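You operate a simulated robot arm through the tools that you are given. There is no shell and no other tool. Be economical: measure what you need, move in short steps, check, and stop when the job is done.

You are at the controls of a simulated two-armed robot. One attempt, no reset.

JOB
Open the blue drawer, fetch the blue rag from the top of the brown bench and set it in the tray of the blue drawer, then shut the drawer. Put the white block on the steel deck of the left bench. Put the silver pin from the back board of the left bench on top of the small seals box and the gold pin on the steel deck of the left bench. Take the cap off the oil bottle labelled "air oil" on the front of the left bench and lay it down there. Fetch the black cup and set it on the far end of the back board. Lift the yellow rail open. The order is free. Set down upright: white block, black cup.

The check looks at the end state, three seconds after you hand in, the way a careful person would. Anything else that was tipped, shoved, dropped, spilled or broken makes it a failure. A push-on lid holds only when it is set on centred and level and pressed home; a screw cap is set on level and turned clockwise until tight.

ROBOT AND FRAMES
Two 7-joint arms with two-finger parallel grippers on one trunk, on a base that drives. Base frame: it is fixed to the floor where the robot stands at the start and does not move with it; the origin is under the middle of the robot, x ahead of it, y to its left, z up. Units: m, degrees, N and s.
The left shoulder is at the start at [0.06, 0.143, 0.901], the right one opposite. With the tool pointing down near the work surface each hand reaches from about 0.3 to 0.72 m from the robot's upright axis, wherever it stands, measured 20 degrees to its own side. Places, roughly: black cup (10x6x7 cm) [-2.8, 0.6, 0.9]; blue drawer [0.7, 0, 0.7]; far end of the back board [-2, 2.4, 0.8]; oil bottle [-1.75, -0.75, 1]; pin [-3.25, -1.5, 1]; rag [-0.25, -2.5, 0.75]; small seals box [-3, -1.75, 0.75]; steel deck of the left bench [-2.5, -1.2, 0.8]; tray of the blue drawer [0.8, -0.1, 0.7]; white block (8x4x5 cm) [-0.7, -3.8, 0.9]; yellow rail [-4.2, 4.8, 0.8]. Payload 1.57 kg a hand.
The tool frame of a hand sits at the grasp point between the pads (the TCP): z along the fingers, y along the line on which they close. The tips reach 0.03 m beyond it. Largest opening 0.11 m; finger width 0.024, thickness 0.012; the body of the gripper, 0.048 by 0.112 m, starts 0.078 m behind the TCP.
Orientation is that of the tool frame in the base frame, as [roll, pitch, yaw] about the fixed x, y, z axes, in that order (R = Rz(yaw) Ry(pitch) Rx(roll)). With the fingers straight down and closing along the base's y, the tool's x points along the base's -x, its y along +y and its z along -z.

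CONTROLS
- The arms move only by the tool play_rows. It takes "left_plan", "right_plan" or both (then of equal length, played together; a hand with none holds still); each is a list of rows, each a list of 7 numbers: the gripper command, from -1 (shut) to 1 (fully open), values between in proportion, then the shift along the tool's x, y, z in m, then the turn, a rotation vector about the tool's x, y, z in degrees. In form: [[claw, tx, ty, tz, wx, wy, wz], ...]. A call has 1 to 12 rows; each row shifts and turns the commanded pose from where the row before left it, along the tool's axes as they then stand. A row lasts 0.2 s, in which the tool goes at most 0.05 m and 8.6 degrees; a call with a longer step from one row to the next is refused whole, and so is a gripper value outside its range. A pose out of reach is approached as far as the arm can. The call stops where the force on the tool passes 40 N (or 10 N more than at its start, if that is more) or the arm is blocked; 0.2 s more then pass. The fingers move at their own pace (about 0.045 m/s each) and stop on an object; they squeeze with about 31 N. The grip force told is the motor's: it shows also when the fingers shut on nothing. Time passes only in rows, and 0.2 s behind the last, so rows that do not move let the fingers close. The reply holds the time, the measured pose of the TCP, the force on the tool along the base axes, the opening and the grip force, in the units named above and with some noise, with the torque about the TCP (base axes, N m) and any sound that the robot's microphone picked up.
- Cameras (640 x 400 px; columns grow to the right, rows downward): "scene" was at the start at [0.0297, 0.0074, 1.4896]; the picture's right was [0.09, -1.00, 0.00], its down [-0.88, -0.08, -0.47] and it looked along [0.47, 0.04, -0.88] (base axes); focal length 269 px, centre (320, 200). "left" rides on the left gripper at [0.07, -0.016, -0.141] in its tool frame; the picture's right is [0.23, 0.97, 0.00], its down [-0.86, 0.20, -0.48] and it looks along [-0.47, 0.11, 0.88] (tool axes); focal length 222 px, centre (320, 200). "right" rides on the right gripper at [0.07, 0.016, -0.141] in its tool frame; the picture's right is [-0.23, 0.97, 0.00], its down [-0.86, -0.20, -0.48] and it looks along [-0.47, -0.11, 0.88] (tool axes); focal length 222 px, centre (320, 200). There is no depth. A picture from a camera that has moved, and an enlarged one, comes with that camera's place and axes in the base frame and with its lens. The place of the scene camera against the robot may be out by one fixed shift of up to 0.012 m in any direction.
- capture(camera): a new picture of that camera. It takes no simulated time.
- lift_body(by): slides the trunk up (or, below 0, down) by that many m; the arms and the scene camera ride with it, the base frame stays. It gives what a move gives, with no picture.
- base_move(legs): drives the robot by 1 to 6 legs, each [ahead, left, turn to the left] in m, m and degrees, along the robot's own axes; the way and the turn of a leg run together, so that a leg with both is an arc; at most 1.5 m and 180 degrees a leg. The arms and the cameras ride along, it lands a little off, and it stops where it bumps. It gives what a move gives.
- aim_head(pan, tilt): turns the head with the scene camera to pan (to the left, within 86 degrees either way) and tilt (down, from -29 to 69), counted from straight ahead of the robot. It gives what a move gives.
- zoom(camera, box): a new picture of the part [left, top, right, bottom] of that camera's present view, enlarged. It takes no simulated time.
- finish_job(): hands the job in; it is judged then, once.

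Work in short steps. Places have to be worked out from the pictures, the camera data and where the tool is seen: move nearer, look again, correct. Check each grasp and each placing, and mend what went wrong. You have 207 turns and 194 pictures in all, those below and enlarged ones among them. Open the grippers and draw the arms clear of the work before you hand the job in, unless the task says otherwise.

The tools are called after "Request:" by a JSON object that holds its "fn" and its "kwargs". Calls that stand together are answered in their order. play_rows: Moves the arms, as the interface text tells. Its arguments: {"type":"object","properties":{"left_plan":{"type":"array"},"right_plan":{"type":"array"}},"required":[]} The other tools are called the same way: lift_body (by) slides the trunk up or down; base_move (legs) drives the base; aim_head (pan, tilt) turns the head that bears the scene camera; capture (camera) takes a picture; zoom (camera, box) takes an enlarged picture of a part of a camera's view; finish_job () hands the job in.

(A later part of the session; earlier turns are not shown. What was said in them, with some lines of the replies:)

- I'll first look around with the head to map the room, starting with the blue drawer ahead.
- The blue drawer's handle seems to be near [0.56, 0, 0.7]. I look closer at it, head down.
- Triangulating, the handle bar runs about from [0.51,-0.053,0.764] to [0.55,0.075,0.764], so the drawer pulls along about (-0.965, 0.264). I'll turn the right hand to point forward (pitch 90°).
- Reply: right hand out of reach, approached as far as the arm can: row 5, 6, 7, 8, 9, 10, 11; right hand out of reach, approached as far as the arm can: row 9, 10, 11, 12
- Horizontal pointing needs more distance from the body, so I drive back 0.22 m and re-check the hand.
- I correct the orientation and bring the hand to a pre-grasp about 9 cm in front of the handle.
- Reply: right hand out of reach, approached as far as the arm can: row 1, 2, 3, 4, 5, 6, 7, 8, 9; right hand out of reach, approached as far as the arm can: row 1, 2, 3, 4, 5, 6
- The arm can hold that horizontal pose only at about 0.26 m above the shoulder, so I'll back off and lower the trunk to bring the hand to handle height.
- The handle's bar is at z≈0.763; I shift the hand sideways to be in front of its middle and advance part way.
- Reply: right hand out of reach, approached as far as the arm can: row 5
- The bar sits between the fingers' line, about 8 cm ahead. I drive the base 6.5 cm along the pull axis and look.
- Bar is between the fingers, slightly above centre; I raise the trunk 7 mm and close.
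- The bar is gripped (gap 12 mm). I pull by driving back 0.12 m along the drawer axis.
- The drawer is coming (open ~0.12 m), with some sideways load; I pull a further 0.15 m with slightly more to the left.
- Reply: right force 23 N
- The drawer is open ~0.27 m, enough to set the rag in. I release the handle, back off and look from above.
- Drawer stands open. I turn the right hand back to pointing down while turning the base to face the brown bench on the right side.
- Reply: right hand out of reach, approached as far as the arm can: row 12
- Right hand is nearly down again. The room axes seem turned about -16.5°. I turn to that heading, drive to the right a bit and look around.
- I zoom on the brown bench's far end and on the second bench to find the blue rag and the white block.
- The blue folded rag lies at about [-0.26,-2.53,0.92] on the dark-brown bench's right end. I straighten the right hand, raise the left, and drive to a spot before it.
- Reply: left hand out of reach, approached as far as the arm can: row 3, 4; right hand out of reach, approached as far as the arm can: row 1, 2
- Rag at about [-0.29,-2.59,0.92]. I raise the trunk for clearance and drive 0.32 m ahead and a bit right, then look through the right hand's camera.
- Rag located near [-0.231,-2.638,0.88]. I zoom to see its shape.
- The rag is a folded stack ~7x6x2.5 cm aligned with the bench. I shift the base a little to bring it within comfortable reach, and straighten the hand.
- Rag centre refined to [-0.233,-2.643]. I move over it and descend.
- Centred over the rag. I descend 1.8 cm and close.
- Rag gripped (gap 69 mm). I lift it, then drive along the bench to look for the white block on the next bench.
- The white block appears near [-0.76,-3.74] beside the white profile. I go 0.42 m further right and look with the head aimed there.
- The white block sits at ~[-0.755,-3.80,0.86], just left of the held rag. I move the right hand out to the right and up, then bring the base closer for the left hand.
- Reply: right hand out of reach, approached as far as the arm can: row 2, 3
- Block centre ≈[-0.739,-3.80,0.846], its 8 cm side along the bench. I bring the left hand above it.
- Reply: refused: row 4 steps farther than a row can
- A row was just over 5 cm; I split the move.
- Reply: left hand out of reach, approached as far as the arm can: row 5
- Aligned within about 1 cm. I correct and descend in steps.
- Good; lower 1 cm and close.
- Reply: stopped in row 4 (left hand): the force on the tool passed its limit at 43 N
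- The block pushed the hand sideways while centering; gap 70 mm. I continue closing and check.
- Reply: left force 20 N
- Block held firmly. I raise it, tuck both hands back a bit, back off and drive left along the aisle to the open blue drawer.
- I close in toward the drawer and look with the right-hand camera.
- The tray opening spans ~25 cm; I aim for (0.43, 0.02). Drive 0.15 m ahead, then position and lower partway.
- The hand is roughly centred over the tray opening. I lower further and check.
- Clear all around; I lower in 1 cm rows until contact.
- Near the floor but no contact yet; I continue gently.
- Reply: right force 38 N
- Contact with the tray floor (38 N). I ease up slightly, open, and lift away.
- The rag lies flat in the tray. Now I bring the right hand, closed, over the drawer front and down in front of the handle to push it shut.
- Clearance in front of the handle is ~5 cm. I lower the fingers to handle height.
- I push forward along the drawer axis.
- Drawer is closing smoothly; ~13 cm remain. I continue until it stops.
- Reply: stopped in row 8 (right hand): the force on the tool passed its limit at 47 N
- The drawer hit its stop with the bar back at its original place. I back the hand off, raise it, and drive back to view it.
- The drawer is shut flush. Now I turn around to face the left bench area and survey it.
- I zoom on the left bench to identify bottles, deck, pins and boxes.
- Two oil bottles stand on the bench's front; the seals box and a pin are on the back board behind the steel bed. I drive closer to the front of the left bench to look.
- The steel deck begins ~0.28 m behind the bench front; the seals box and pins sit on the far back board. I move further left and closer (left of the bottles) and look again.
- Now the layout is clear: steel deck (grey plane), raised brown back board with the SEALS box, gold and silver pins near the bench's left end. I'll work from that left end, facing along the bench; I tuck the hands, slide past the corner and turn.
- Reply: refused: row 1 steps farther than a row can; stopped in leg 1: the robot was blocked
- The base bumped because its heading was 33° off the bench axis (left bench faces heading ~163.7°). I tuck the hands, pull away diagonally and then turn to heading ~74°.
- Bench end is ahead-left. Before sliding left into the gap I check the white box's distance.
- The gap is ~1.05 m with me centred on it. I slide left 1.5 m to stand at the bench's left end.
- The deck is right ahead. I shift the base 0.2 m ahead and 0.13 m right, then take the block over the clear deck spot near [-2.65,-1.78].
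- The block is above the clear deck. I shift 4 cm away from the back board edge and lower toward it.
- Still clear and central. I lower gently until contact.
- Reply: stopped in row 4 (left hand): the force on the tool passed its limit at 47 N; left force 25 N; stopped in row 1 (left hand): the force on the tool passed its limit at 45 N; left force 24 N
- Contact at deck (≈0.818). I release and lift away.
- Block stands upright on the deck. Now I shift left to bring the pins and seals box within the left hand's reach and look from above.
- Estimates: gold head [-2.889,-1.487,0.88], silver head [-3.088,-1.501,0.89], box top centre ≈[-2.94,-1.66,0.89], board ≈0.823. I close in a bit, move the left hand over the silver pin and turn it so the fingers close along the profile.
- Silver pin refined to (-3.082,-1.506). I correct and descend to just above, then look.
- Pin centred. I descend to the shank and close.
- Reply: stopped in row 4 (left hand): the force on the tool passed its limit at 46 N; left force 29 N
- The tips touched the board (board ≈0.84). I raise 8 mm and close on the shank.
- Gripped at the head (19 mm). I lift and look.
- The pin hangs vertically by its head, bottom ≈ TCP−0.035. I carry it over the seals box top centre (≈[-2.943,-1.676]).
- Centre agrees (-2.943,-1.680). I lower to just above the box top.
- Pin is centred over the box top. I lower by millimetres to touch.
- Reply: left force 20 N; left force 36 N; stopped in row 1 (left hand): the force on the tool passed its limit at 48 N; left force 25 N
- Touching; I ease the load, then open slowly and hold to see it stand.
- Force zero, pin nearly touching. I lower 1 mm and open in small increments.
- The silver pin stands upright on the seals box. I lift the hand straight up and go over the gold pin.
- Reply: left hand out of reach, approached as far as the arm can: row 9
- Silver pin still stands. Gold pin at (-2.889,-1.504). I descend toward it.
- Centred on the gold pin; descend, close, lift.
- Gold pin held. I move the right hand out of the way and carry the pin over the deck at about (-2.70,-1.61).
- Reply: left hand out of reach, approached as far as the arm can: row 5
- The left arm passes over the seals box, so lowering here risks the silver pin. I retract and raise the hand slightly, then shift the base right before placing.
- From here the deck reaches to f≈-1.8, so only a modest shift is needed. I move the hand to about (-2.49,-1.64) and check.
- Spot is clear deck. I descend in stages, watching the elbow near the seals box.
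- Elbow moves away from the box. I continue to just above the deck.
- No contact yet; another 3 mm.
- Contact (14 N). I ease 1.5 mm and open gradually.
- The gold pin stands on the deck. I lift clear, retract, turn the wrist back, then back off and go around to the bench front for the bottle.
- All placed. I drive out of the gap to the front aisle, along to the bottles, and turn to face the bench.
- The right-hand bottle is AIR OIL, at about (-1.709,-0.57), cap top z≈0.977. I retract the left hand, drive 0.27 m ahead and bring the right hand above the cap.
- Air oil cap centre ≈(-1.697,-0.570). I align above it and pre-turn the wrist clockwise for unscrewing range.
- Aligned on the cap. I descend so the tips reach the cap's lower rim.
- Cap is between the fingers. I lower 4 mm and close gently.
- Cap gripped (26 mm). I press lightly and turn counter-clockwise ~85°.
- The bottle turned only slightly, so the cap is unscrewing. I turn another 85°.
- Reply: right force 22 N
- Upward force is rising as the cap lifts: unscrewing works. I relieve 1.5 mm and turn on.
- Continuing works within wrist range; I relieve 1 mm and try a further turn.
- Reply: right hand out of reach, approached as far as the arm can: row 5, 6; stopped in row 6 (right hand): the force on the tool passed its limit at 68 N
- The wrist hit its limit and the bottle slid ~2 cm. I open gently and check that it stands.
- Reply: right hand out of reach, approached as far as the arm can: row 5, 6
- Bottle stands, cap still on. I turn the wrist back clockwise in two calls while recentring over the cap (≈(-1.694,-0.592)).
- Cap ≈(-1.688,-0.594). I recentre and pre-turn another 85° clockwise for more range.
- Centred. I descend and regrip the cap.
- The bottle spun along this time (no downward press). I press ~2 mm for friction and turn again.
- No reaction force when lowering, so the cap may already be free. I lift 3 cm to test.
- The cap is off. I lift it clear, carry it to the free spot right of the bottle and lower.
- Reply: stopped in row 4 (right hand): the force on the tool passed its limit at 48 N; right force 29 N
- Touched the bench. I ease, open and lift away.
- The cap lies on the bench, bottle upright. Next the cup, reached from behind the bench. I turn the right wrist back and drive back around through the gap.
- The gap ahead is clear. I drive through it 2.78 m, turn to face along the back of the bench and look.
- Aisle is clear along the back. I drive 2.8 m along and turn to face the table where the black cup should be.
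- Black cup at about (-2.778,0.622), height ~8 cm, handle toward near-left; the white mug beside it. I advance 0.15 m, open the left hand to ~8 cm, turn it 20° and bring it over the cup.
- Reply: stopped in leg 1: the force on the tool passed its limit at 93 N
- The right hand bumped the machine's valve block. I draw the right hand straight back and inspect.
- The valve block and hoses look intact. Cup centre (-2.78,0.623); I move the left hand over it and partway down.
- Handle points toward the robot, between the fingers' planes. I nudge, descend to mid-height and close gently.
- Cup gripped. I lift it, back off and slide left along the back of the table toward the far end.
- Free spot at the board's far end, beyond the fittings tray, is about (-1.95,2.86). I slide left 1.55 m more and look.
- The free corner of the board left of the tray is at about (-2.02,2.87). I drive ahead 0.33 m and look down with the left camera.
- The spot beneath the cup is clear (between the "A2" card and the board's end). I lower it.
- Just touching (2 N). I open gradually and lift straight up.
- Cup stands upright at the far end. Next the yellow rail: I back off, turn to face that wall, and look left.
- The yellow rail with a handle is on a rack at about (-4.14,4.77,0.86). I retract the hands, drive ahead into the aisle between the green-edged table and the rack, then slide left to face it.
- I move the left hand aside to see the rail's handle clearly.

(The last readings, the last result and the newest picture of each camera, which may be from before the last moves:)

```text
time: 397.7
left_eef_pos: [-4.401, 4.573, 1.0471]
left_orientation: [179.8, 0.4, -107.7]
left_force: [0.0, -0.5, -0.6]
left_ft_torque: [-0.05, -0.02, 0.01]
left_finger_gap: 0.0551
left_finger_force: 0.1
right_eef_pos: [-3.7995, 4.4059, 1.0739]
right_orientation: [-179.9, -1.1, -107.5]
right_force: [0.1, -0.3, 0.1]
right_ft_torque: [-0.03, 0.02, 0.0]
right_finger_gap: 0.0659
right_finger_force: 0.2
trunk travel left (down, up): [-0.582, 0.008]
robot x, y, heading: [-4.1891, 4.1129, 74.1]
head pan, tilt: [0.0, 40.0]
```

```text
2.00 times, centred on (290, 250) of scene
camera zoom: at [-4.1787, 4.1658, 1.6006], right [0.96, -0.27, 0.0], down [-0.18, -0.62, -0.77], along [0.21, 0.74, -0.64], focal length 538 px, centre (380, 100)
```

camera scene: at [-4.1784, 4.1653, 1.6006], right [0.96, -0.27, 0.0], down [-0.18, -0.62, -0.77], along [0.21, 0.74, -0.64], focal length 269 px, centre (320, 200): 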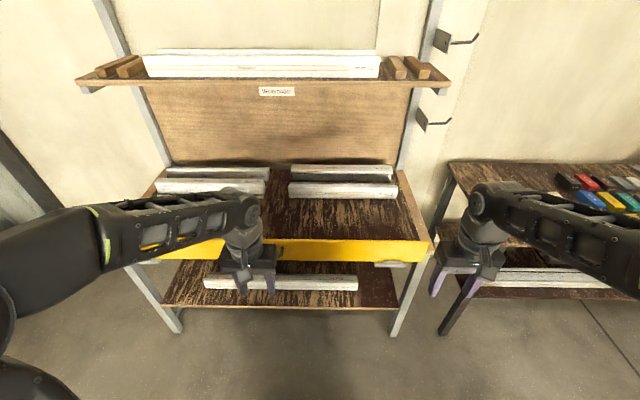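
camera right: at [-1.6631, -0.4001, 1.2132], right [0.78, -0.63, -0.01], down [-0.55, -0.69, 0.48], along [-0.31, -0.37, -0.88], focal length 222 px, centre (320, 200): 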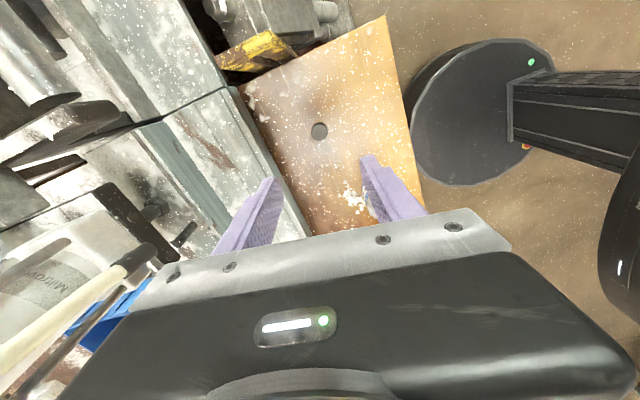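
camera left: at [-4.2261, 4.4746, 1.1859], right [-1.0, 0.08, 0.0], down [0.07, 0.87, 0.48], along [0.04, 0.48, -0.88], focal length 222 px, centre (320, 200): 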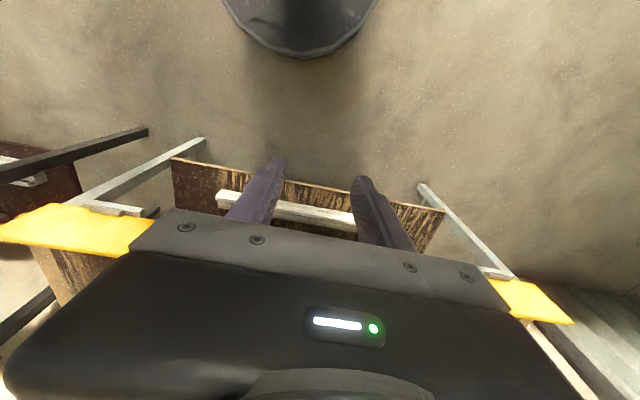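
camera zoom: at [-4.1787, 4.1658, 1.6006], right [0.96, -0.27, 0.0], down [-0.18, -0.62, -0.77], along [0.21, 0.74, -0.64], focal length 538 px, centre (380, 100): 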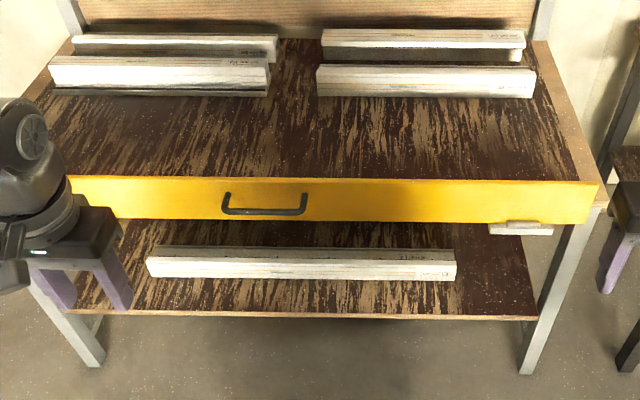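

The rail has a U-handle, bar ≈(-4.21,4.81,0.83), running along the rail. I advance 0.12 m and turn the left hand 90° so its fingers straddle the bar front-to-back.

Request:
{"fn": "base_move", "kwargs": {"legs": [[0.12, 0, 0]]}}

Request:
{"fn": "play_rows", "kwargs": {"left_plan": [[-0.3, 0, 0, 0, 0, 0, -8.2], [-0.3, 0, 0, 0, 0, 0, -8.2], [-0.3, 0, 0, 0, 0, 0, -8.2], [-0.3, 0, 0, 0, 0, 0, -8.2], [-0.3, 0, 0, 0, 0, 0, -8.2], [-0.3, 0, 0, 0, 0, 0, -8.2], [-0.3, 0, 0, 0, 0, 0, -8.2], [-0.3, 0, 0, 0, 0, 0, -8.2], [-0.3, 0, 0, 0, 0, 0, -8.2], [-0.3, 0, 0, 0, 0, 0, -8.2], [-0.3, 0, 0, 0, 0, 0, -8]]}}

Request:
{"fn": "capture", "kwargs": {"camera": "left"}}

```text
time: 398.9
left_eef_pos: [-4.3671, 4.6879, 1.0457]
left_orientation: [179.9, 0.3, -107.7]
left_force: [-0.9, 1.1, 0.3]
left_ft_torque: [-0.03, -0.03, 0.0]
left_finger_gap: 0.0551
left_finger_force: 0.1
right_eef_pos: [-3.7665, 4.5215, 1.0726]
right_orientation: [-179.9, -1.2, -107.5]
right_force: [-0.1, 0.1, -0.2]
right_ft_torque: [-0.05, 0.01, -0.02]
right_finger_gap: 0.0659
right_finger_force: 0.0
trunk travel left (down, up): [-0.582, 0.008]
robot x, y, heading: [-4.1568, 4.228, 73.9]
head pan, tilt: [0.0, 40.0]
```

```text
time: 401.3
left_eef_pos: [-4.3673, 4.6869, 1.0464]
left_orientation: [-179.7, 0.2, -17.5]
left_force: [0.0, 0.2, -0.1]
left_ft_torque: [-0.02, 0.02, 0.01]
left_finger_gap: 0.0386
left_finger_force: 0.1
right_eef_pos: [-3.7673, 4.5206, 1.074]
right_orientation: [-179.9, -1.1, -107.5]
right_force: [-0.1, 0.1, 0.0]
right_ft_torque: [-0.01, 0.01, 0.03]
right_finger_gap: 0.0657
right_finger_force: 0.1
trunk travel left (down, up): [-0.582, 0.008]
robot x, y, heading: [-4.1579, 4.2252, 74.1]
head pan, tilt: [0.0, 40.0]
```

```text
36 pictures are left
camera left: at [-4.2963, 4.681, 1.1877], right [-0.08, -1.0, -0.01], down [-0.88, 0.06, 0.48], along [-0.48, 0.04, -0.88], focal length 222 px, centre (320, 200)
```

left: 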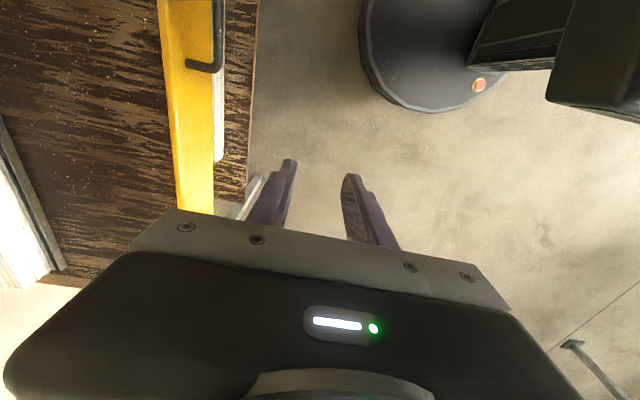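

Handle bar centre refined to (-4.207,4.803), z≈0.83. I move above it and descend partway.

Request:
{"fn": "play_rows", "kwargs": {"left_plan": [[-0.3, 0.0295, -0.04, 0, 0, 0, 0], [-0.3, 0.0295, -0.04, 0, 0, 0, 0], [-0.3, 0.0295, -0.04, 0, 0, 0, 0], [-0.3, 0.0295, -0.039, 0, 0, 0, 0], [-0.3, 0, 0, 0.04, 0, 0, 0], [-0.3, 0, 0, 0.04, 0, 0, 0], [-0.3, 0, 0, 0.03, 0, 0, 0], [-0.3, 0, 0, 0, 0, 0, 0]]}}

Request:
{"fn": "capture", "kwargs": {"camera": "left"}}

Request:
{"fn": "zoom", "kwargs": {"camera": "scene", "box": [180, 200, 380, 330]}}

```text
time: 403.1
left_eef_pos: [-4.2062, 4.8047, 0.9371]
left_orientation: [-179.8, 0.0, -17.7]
left_force: [0.1, -0.6, -0.3]
left_ft_torque: [-0.01, -0.02, 0.03]
left_finger_gap: 0.0387
left_finger_force: 0.0
right_eef_pos: [-3.7673, 4.52, 1.0742]
right_orientation: [-179.9, -1.1, -107.5]
right_force: [0.2, 0.4, -0.2]
right_ft_torque: [0.01, 0.0, 0.0]
right_finger_gap: 0.0661
right_finger_force: 0.1
trunk travel left (down, up): [-0.582, 0.008]
robot x, y, heading: [-4.159, 4.2259, 73.9]
head pan, tilt: [0.0, 40.0]
```

```text
35 pictures are left
camera left: at [-4.1348, 4.7985, 1.0784], right [-0.08, -1.0, -0.01], down [-0.88, 0.07, 0.48], along [-0.48, 0.04, -0.88], focal length 222 px, centre (320, 200)
```

left: 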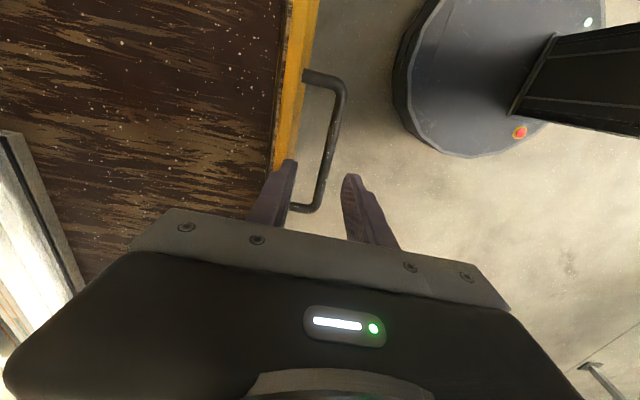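

```text
3.08 times, centred on (280, 265) of scene
camera zoom: at [-4.1453, 4.2804, 1.6006], right [0.96, -0.27, 0.0], down [-0.18, -0.62, -0.77], along [0.21, 0.74, -0.64], focal length 828 px, centre (443, 0)
```

zoom: 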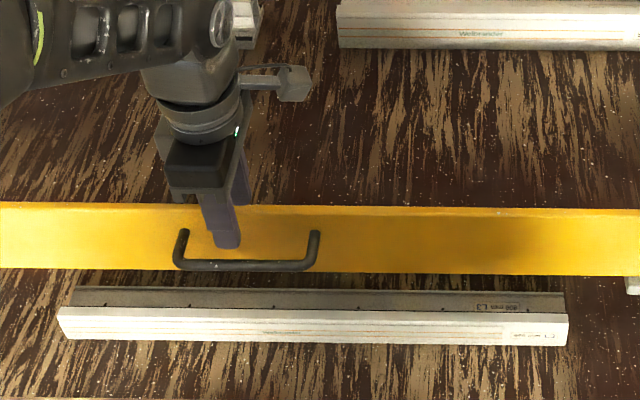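

Bar lies under the fingers with ~6 mm offset, z≈0.842. I correct, descend and close on it.

Request:
{"fn": "play_rows", "kwargs": {"left_plan": [[-0.3, 0.002, 0.006, 0.03, 0, 0, 0], [-0.3, 0, 0, 0.03, 0, 0, 0], [-0.3, 0, 0, 0.03, 0, 0, 0], [-0.3, 0, 0, 0.006, 0, 0, 0], [-1, 0, 0, 0, 0, 0, 0], [-1, 0, 0, 0, 0, 0, 0], [-1, 0, 0, 0, 0, 0, 0]]}}

Request:
{"fn": "capture", "kwargs": {"camera": "left"}}

```text
time: 404.7
left_eef_pos: [-4.2057, 4.7965, 0.8399]
left_orientation: [-179.8, 0.1, -17.6]
left_force: [-1.1, -6.9, -1.3]
left_ft_torque: [0.03, 0.13, 0.44]
left_finger_gap: 0.0118
left_finger_force: 25.5
right_eef_pos: [-3.7673, 4.5192, 1.0741]
right_orientation: [-179.9, -1.1, -107.5]
right_force: [-0.3, 0.3, -0.3]
right_ft_torque: [0.02, 0.0, -0.01]
right_finger_gap: 0.0659
right_finger_force: 0.0
trunk travel left (down, up): [-0.582, 0.008]
robot x, y, heading: [-4.1591, 4.2198, 74.0]
head pan, tilt: [0.0, 40.0]
```

```text
33 pictures are left
camera left: at [-4.1348, 4.7913, 0.9814], right [-0.08, -1.0, 0.0], down [-0.88, 0.07, 0.48], along [-0.48, 0.04, -0.88], focal length 222 px, centre (320, 200)
```

left: 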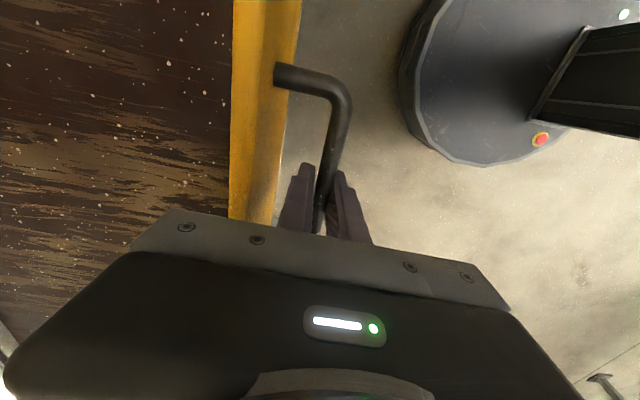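

Bar gripped. I lift 3 cm gently and read the forces.

Request:
{"fn": "play_rows", "kwargs": {"left_plan": [[-1, 0, 0, -0.01, 0, 0, 0], [-1, 0, 0, -0.01, 0, 0, 0], [-1, 0, 0, -0.01, 0, 0, 0]]}}

Request:
{"fn": "zoom", "kwargs": {"camera": "scene", "box": [100, 140, 460, 340]}}

```text
time: 405.5
left_eef_pos: [-4.208, 4.7977, 0.8697]
left_orientation: [-179.8, 0.0, -17.6]
left_force: [-3.3, -5.9, -23.7]
left_ft_torque: [-0.14, 0.04, 0.42]
left_finger_gap: 0.0117
left_finger_force: 30.1
right_eef_pos: [-3.7673, 4.5205, 1.074]
right_orientation: [-179.8, -1.2, -107.4]
right_force: [-0.6, -0.1, -0.1]
right_ft_torque: [0.06, 0.01, 0.0]
right_finger_gap: 0.0662
right_finger_force: 0.0
trunk travel left (down, up): [-0.582, 0.008]
robot x, y, heading: [-4.1571, 4.2258, 74.3]
head pan, tilt: [0.0, 40.0]
```

```text
1.78 times, centred on (280, 240) of scene
camera zoom: at [-4.1461, 4.2812, 1.6007], right [0.96, -0.27, 0.0], down [-0.18, -0.62, -0.77], along [0.21, 0.74, -0.64], focal length 478 px, centre (391, 129)
```

zoom: 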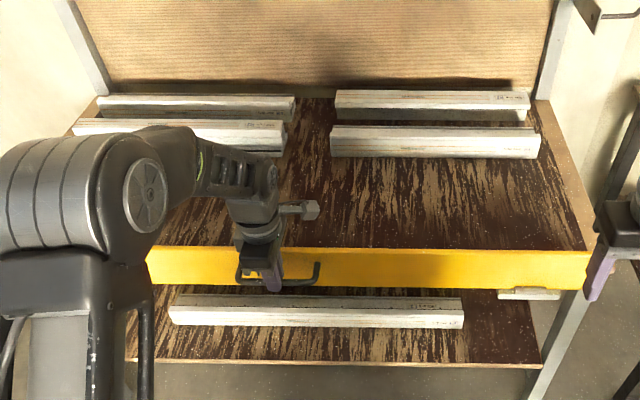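

The hand rises with ~24 N load, the rail seems to lift off its brackets. I pull the right hand back and lift further.

Request:
{"fn": "play_rows", "kwargs": {"right_plan": [[0, 0.03, 0, 0, 0, 0, 0], [0, 0.03, 0, 0, 0, 0, 0], [0, 0.02, 0, 0, 0, 0, 0], [0, 0, 0, 0, 0, 0, 0]], "left_plan": [[-1, 0, 0, -0.012, 0, 0, 0], [-1, 0, 0, -0.012, 0, 0, 0], [-1, 0, 0, -0.012, 0, 0, 0], [-1, 0, 0, -0.012, 0, 0, 0]]}}

Request:
{"fn": "zoom", "kwargs": {"camera": "scene", "box": [100, 140, 460, 340]}}

```text
time: 406.5
left_eef_pos: [-4.2063, 4.7976, 0.9186]
left_orientation: [-179.8, 0.0, -17.7]
left_force: [0.0, 0.0, -0.3]
left_ft_torque: [-0.01, 0.03, -0.02]
left_finger_gap: 0.0
left_finger_force: 21.1
right_eef_pos: [-3.7911, 4.4446, 1.0739]
right_orientation: [-179.9, -1.2, -107.4]
right_force: [-0.5, 0.4, -1.0]
right_ft_torque: [-0.05, 0.02, -0.01]
right_finger_gap: 0.0549
right_finger_force: 0.0
trunk travel left (down, up): [-0.582, 0.008]
robot x, y, heading: [-4.1579, 4.2253, 73.7]
head pan, tilt: [0.0, 40.0]
```

```text
1.78 times, centred on (280, 240) of scene
camera zoom: at [-4.1453, 4.2812, 1.6006], right [0.96, -0.27, 0.0], down [-0.18, -0.62, -0.77], along [0.21, 0.74, -0.64], focal length 478 px, centre (391, 129)
```

zoom: 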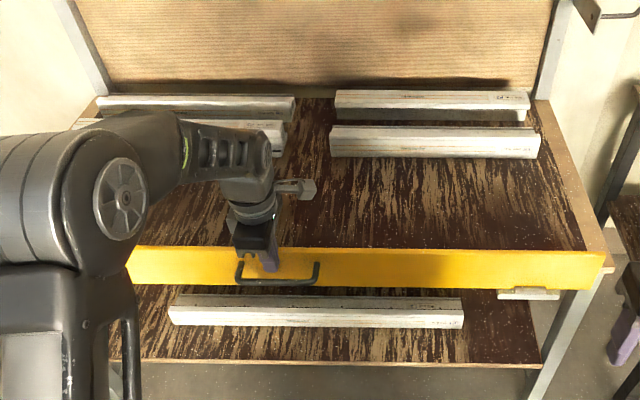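

The fingers slipped off the bar; the rail did not move. I raise the hand and inspect both rail ends to see how it is hinged.

Request:
{"fn": "play_rows", "kwargs": {"left_plan": [[0, 0, 0.0, -0.04, 0, 0, 0], [0, 0, 0.04, -0.03, 0, 0, 0], [0, 0, 0.045, 0, 0, 0, 0], [0, 0.04, 0.02, 0, 0, 0, 0], [0, 0.045, 0, 0, 0, 0, 0], [0, 0.045, 0, 0, 0, 0, 0], [0, 0.045, 0, 0, 0, 0, 0]]}}

Request:
{"fn": "zoom", "kwargs": {"camera": "scene", "box": [360, 240, 470, 310]}}

Request:
{"fn": "zoom", "kwargs": {"camera": "scene", "box": [60, 220, 220, 320]}}

```text
time: 408.1
left_eef_pos: [-4.0717, 4.6425, 0.9881]
left_orientation: [-179.7, 0.2, -17.5]
left_force: [0.0, -0.1, -0.2]
left_ft_torque: [0.0, 0.02, -0.02]
left_finger_gap: 0.0549
left_finger_force: 0.1
right_eef_pos: [-3.7911, 4.443, 1.074]
right_orientation: [-179.8, -1.2, -107.5]
right_force: [-0.2, -0.5, 0.0]
right_ft_torque: [-0.03, 0.02, -0.01]
right_finger_gap: 0.0551
right_finger_force: 0.1
trunk travel left (down, up): [-0.582, 0.008]
robot x, y, heading: [-4.1577, 4.2252, 74.1]
head pan, tilt: [0.0, 40.0]
```

```text
5.71 times, centred on (415, 275) of scene
camera zoom: at [-4.1443, 4.2803, 1.6006], right [0.96, -0.27, 0.0], down [-0.18, -0.62, -0.77], along [0.21, 0.74, -0.64], focal length 1537 px, centre (-223, -229)
```

zoom: 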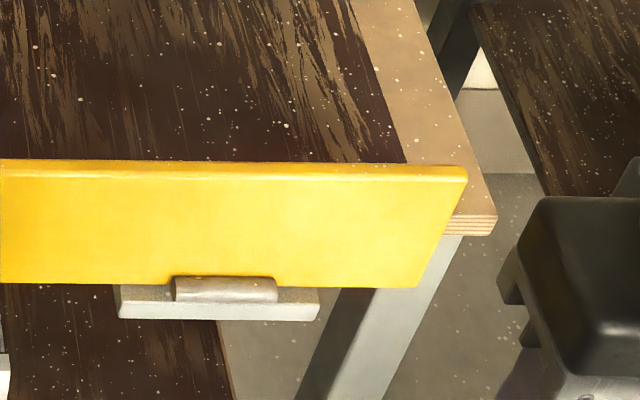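

```text
4.00 times, centred on (140, 270) of scene
camera zoom: at [-4.1443, 4.2803, 1.6006], right [0.96, -0.27, 0.0], down [-0.18, -0.62, -0.77], along [0.21, 0.74, -0.64], focal length 1076 px, centre (1040, -80)
```

zoom: 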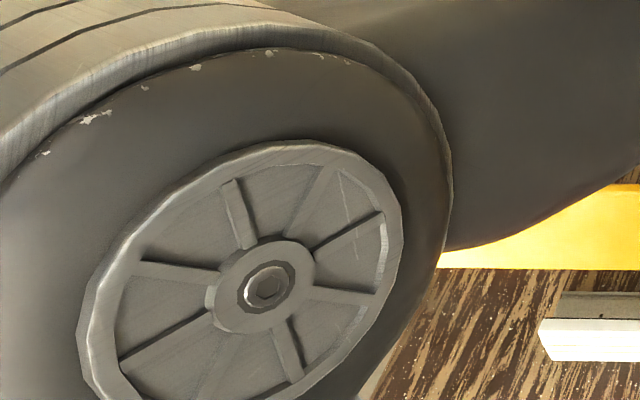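

The hinge barrels sit under the rail's bottom edge, so it swings outward about the bottom. I regrip the bar and pull toward the robot instead.

Request:
{"fn": "play_rows", "kwargs": {"left_plan": [[-0.3, -0.0348, -0.0213, 0, 0, 0, 0], [-0.3, -0.0348, -0.0213, 0, 0, 0, 0], [-0.3, -0.0348, -0.0213, 0, 0, 0, 0], [-0.3, -0.0348, -0.0213, 0, 0, 0, 0], [-0.3, -0.0348, -0.0213, 0, 0, 0, 0], [-0.3, 0, 0, 0.04, 0, 0, 0], [-0.3, 0, 0, 0.04, 0, 0, 0], [-0.3, 0, 0, 0.04, 0, 0, 0], [-0.3, 0, 0, 0.028, 0, 0, 0]]}}

Request:
{"fn": "play_rows", "kwargs": {"left_plan": [[-1, 0, 0, 0, 0, 0, 0], [-1, 0, 0, 0, 0, 0, 0], [-1, 0, 0, 0, 0, 0, 0], [-1, 0, 0.006, 0, 0, 0, 0], [-1, 0, 0.006, 0, 0, 0, 0]]}}

```text
time: 410.1
left_eef_pos: [-4.2042, 4.7991, 0.8418]
left_orientation: [-179.8, 0.1, -17.7]
left_force: [0.0, 0.2, -0.6]
left_ft_torque: [0.03, -0.01, -0.03]
left_finger_gap: 0.0384
left_finger_force: 0.0
right_eef_pos: [-3.7903, 4.4435, 1.0748]
right_orientation: [-180.0, -1.2, -107.5]
right_force: [0.4, 0.1, 0.4]
right_ft_torque: [0.02, 0.0, -0.01]
right_finger_gap: 0.0549
right_finger_force: 0.2
trunk travel left (down, up): [-0.582, 0.008]
robot x, y, heading: [-4.1572, 4.2275, 74.2]
head pan, tilt: [0.0, 40.0]
```

```text
time: 411.3
left_eef_pos: [-4.2068, 4.7906, 0.8382]
left_orientation: [-179.7, 0.2, -17.7]
left_force: [9.3, 18.0, -23.6]
left_ft_torque: [-0.08, 0.2, 0.67]
left_finger_gap: 0.0118
left_finger_force: 29.0
right_eef_pos: [-3.7906, 4.4466, 1.0728]
right_orientation: [-179.9, -1.2, -107.5]
right_force: [0.3, 0.1, 0.6]
right_ft_torque: [-0.02, 0.0, 0.03]
right_finger_gap: 0.0552
right_finger_force: 0.0
trunk travel left (down, up): [-0.582, 0.008]
robot x, y, heading: [-4.1557, 4.2279, 74.2]
head pan, tilt: [0.0, 40.0]
```

The bar yields outward and slightly down, consistent with a bottom hinge. I follow the arc outward and down.

Request:
{"fn": "play_rows", "kwargs": {"left_plan": [[-1, 0, 0.007, 0.005, 0, 0, 0], [-1, 0, 0.007, 0.005, 0, 0, 0], [-1, 0, 0.0067, 0.0052, 0, 0, 0], [-1, 0, 0.0067, 0.0052, 0, 0, 0]]}}

Request:
{"fn": "zoom", "kwargs": {"camera": "scene", "box": [180, 180, 460, 340]}}

```text
time: 412.3
left_eef_pos: [-4.2133, 4.7722, 0.8242]
left_orientation: [-178.4, 0.1, -17.7]
left_force: [14.4, 30.4, 13.9]
left_ft_torque: [2.25, -1.42, 1.1]
left_finger_gap: 0.0115
left_finger_force: 29.1
right_eef_pos: [-3.7899, 4.4454, 1.0748]
right_orientation: [-179.9, -1.2, -107.5]
right_force: [0.0, 0.0, 0.4]
right_ft_torque: [0.0, 0.01, -0.03]
right_finger_gap: 0.055
right_finger_force: 0.1
trunk travel left (down, up): [-0.582, 0.008]
robot x, y, heading: [-4.1604, 4.2252, 73.8]
head pan, tilt: [0.0, 40.0]
```

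```text
2.29 times, centred on (320, 260) of scene
camera zoom: at [-4.1436, 4.2828, 1.6012], right [0.96, -0.28, 0.0], down [-0.18, -0.62, -0.76], along [0.21, 0.74, -0.64], focal length 615 px, centre (320, 63)
```

zoom: 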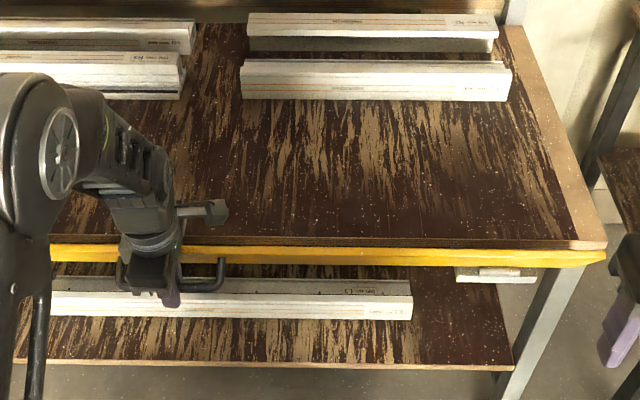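

The rail has swung out ~25–30°, but the fingers are jamming in the handle. I release, raise the hand, and check whether the rail stays.

Request:
{"fn": "play_rows", "kwargs": {"left_plan": [[-0.6, 0, 0, 0, 0, 0, 0], [-0.3, 0, 0, 0, 0, 0, 0], [-0.1, 0, 0, -0.02, 0, 0, 0], [-0.1, 0, 0, -0.04, 0, 0, 0], [-0.1, 0, 0, -0.045, 0, 0, 0], [-0.1, 0, 0, -0.045, 0, 0, 0]]}}

Request:
{"fn": "zoom", "kwargs": {"camera": "scene", "box": [180, 180, 460, 340]}}

Request:
{"fn": "capture", "kwargs": {"camera": "left"}}

```text
time: 413.7
left_eef_pos: [-4.2187, 4.759, 0.9678]
left_orientation: [-179.8, 0.1, -17.7]
left_force: [-0.7, -0.1, -0.4]
left_ft_torque: [0.03, 0.0, -0.02]
left_finger_gap: 0.0497
left_finger_force: 0.0
right_eef_pos: [-3.7907, 4.4434, 1.0743]
right_orientation: [-179.9, -1.1, -107.5]
right_force: [1.1, -0.3, -0.6]
right_ft_torque: [0.02, 0.01, 0.01]
right_finger_gap: 0.0553
right_finger_force: 0.0
trunk travel left (down, up): [-0.582, 0.008]
robot x, y, heading: [-4.1552, 4.2239, 73.8]
head pan, tilt: [0.0, 40.0]
```

```text
2.29 times, centred on (320, 260) of scene
camera zoom: at [-4.1455, 4.2798, 1.6006], right [0.96, -0.27, 0.0], down [-0.18, -0.62, -0.77], along [0.21, 0.74, -0.64], focal length 615 px, centre (320, 63)
```

zoom: 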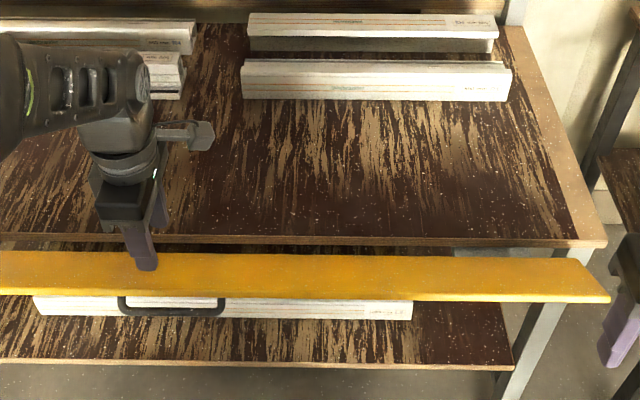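

```text
26 pictures are left
camera left: at [-4.1472, 4.753, 1.1096], right [-0.08, -1.0, 0.0], down [-0.88, 0.07, 0.48], along [-0.48, 0.04, -0.88], focal length 222 px, centre (320, 200)
```

left: 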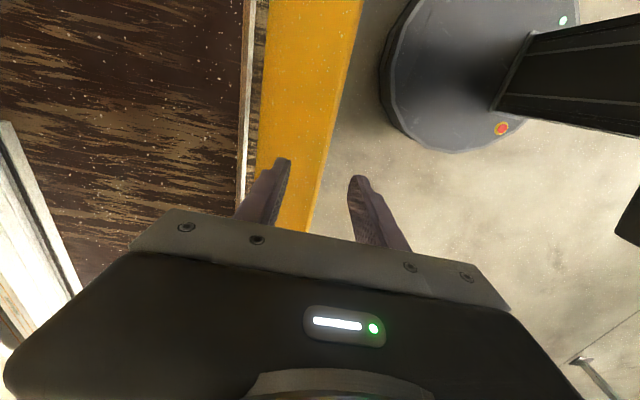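

Released, the rail swung down to about horizontal by itself. I press gently on its outer edge with closed fingers to make sure it is at its open stop.

Request:
{"fn": "play_rows", "kwargs": {"left_plan": [[-1, 0, 0.01, 0, 0, 0, 0], [-1, 0, 0, 0.04, 0, 0, 0], [-1, 0, 0, 0.04, 0, 0, 0], [-1, 0, 0, 0.04, 0, 0, 0], [-1, 0, 0, 0.01, 0, 0, 0], [-1, 0, 0, 0.01, 0, 0, 0], [-1, 0, 0, 0.01, 0, 0, 0], [-1, 0, 0, 0.01, 0, 0, 0], [-1, 0, 0, 0.01, 0, 0, 0]]}}

Request:
{"fn": "zoom", "kwargs": {"camera": "scene", "box": [180, 180, 460, 340]}}

```text
time: 415.6
left_eef_pos: [-4.2203, 4.7524, 0.8159]
left_orientation: [-179.5, -0.1, -17.6]
left_force: [-4.0, -11.6, 27.8]
left_ft_torque: [-0.06, 0.05, 0.01]
left_finger_gap: 0.0002
left_finger_force: 21.4
right_eef_pos: [-3.7916, 4.4421, 1.0762]
right_orientation: [-179.8, -1.0, -107.4]
right_force: [0.4, -0.1, -0.2]
right_ft_torque: [-0.07, 0.01, 0.0]
right_finger_gap: 0.055
right_finger_force: 0.1
trunk travel left (down, up): [-0.582, 0.008]
robot x, y, heading: [-4.1545, 4.2243, 74.2]
head pan, tilt: [0.0, 40.0]
stopped in row 9 (left hand): the force on the tool passed its limit at 47 N (the readings are from after the stop); the commanded pose is now the measured one
```

```text
2.29 times, centred on (320, 260) of scene
camera zoom: at [-4.1455, 4.2777, 1.6013], right [0.96, -0.27, 0.0], down [-0.18, -0.62, -0.77], along [0.21, 0.74, -0.64], focal length 615 px, centre (320, 63)
```

zoom: 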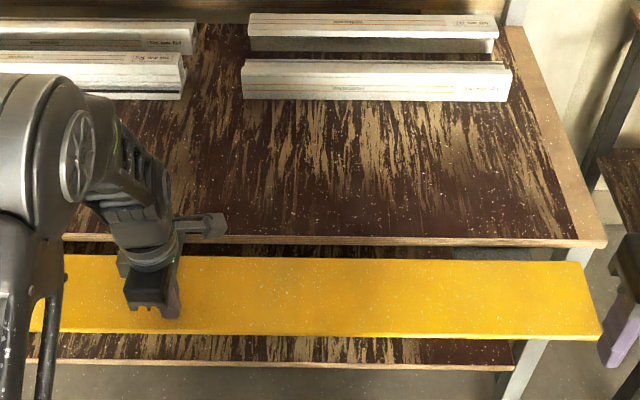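

The rail swung further down and resists at its stop. I lift the hand away and look.

Request:
{"fn": "play_rows", "kwargs": {"left_plan": [[-1, 0, 0, -0.03, 0, 0, 0], [-1, 0, 0, -0.045, 0, 0, 0], [-1, 0, 0, -0.045, 0, 0, 0], [-1, 0, 0, -0.045, 0, 0, 0], [-1, 0, 0.045, 0, 0, 0, 0], [-1, 0, 0.045, 0, 0, 0, 0]]}}

Request:
{"fn": "zoom", "kwargs": {"camera": "scene", "box": [180, 180, 460, 340]}}

```text
time: 416.9
left_eef_pos: [-4.2473, 4.6619, 0.979]
left_orientation: [-179.5, 0.1, -17.6]
left_force: [0.1, -0.9, -0.4]
left_ft_torque: [0.05, -0.02, 0.0]
left_finger_gap: 0.0
left_finger_force: 21.0
right_eef_pos: [-3.7927, 4.4424, 1.0752]
right_orientation: [-179.8, -1.2, -107.5]
right_force: [-0.6, 0.8, -0.2]
right_ft_torque: [0.01, 0.0, 0.0]
right_finger_gap: 0.0549
right_finger_force: 0.1
trunk travel left (down, up): [-0.582, 0.008]
robot x, y, heading: [-4.1573, 4.2234, 74.2]
head pan, tilt: [0.0, 40.0]
```

```text
2.29 times, centred on (320, 260) of scene
camera zoom: at [-4.1467, 4.2796, 1.6007], right [0.96, -0.27, 0.0], down [-0.18, -0.62, -0.77], along [0.21, 0.74, -0.64], focal length 615 px, centre (320, 63)
```

zoom: 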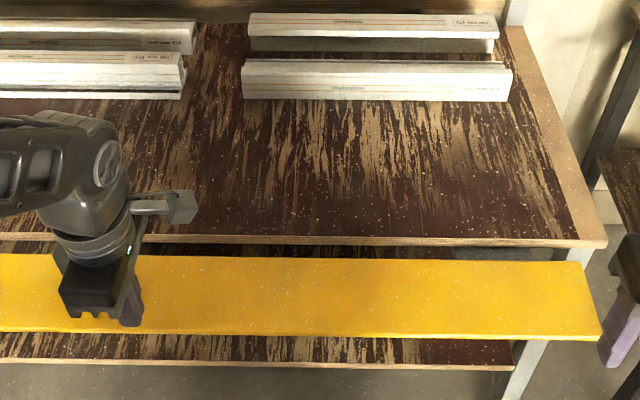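

The rail stays open at its stop. I draw the arms back, open the grippers and back off slightly.

Request:
{"fn": "play_rows", "kwargs": {"left_plan": [[0.5, 0, 0.03, -0.03, 0, 0, 0], [1, 0, 0.03, -0.02, 0, 0, 0], [1, 0, 0.03, 0, 0, 0, 0], [1, 0, 0, 0, 0, 0, 0]], "right_plan": [[0.5, 0.01, 0, 0, 0, 0, 0], [1, 0.01, 0, 0, 0, 0, 0], [1, 0, 0, 0, 0, 0, 0], [1, 0, 0, 0, 0, 0, 0]]}}

Request:
{"fn": "base_move", "kwargs": {"legs": [[-0.1, 0, 0]]}}

Request:
{"fn": "capture", "kwargs": {"camera": "scene"}}

```text
time: 417.9
left_eef_pos: [-4.2746, 4.5788, 1.0282]
left_orientation: [-179.5, 0.1, -17.7]
left_force: [0.4, -0.3, 0.3]
left_ft_torque: [0.0, 0.03, -0.02]
left_finger_gap: 0.0839
left_finger_force: 0.1
right_eef_pos: [-3.7968, 4.4254, 1.0752]
right_orientation: [-179.9, -1.2, -107.5]
right_force: [0.4, -0.3, 0.0]
right_ft_torque: [-0.04, 0.02, 0.01]
right_finger_gap: 0.1099
right_finger_force: 0.0
trunk travel left (down, up): [-0.582, 0.008]
robot x, y, heading: [-4.1551, 4.2272, 73.9]
head pan, tilt: [0.0, 40.0]
```

```text
time: 419.1
left_eef_pos: [-4.3034, 4.4807, 1.0276]
left_orientation: [-179.4, 0.1, -17.5]
left_force: [0.1, 0.3, -0.2]
left_ft_torque: [0.03, -0.03, -0.02]
left_finger_gap: 0.1101
left_finger_force: 0.1
right_eef_pos: [-3.8249, 4.327, 1.0754]
right_orientation: [-179.9, -1.1, -107.5]
right_force: [-0.9, -0.8, -0.2]
right_ft_torque: [0.08, -0.02, -0.04]
right_finger_gap: 0.11
right_finger_force: 0.1
trunk travel left (down, up): [-0.582, 0.008]
robot x, y, heading: [-4.187, 4.131, 74.2]
head pan, tilt: [0.0, 40.0]
```

```text
23 pictures are left
camera scene: at [-4.1736, 4.1821, 1.6007], right [0.96, -0.27, 0.0], down [-0.17, -0.62, -0.77], along [0.21, 0.74, -0.64], focal length 269 px, centre (320, 200)
```

scene: 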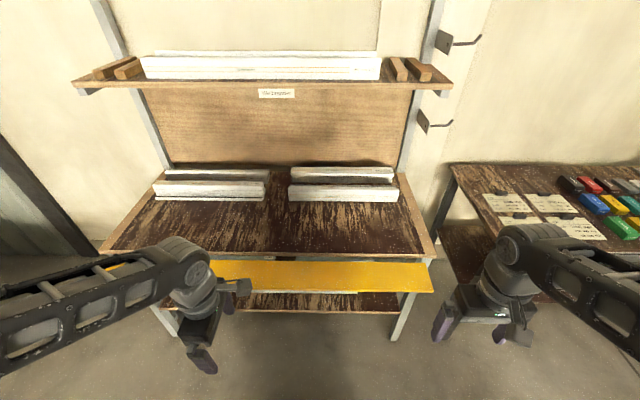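

The rail stays open with both hands open and clear, so I hand the job in.

Request:
{"fn": "finish_job", "kwargs": {}}

```text
The job is handed in.
```

I did every part of the job and handed it in; the result of the check has not come back. I confirmed each placing by camera when I made it, but did not re-check the earlier ones at the end.

- **Drawer and rag:** the blue rag lies in the tray of the blue drawer, and the drawer is shut flush.
- **White block:** it stands upright on the steel deck of the left bench.
- **Pins:** the silver pin stands on the small seals box and the gold pin stands on the steel deck.
- **Air oil bottle:** the cap is off and lies on the front of the left bench next to the bottle. While unscrewing, the bottle slid about 2 cm and turned, so its label no longer faces front; it is still upright.
- **Black cup:** it stands upright on the far end of the back board.
- **Yellow rail:** it is open and stays at its stop. It would not lift; its hinge runs along the bottom edge, so I pulled it outward and it swung down to about horizontal or a little past.

There were two bumps on the way. The base ran into the brown bench once while driving sideways, and nothing appeared to have moved. The right hand hit the valve block on the green machine with about 93 N; the block and hoses looked intact in the picture afterwards.
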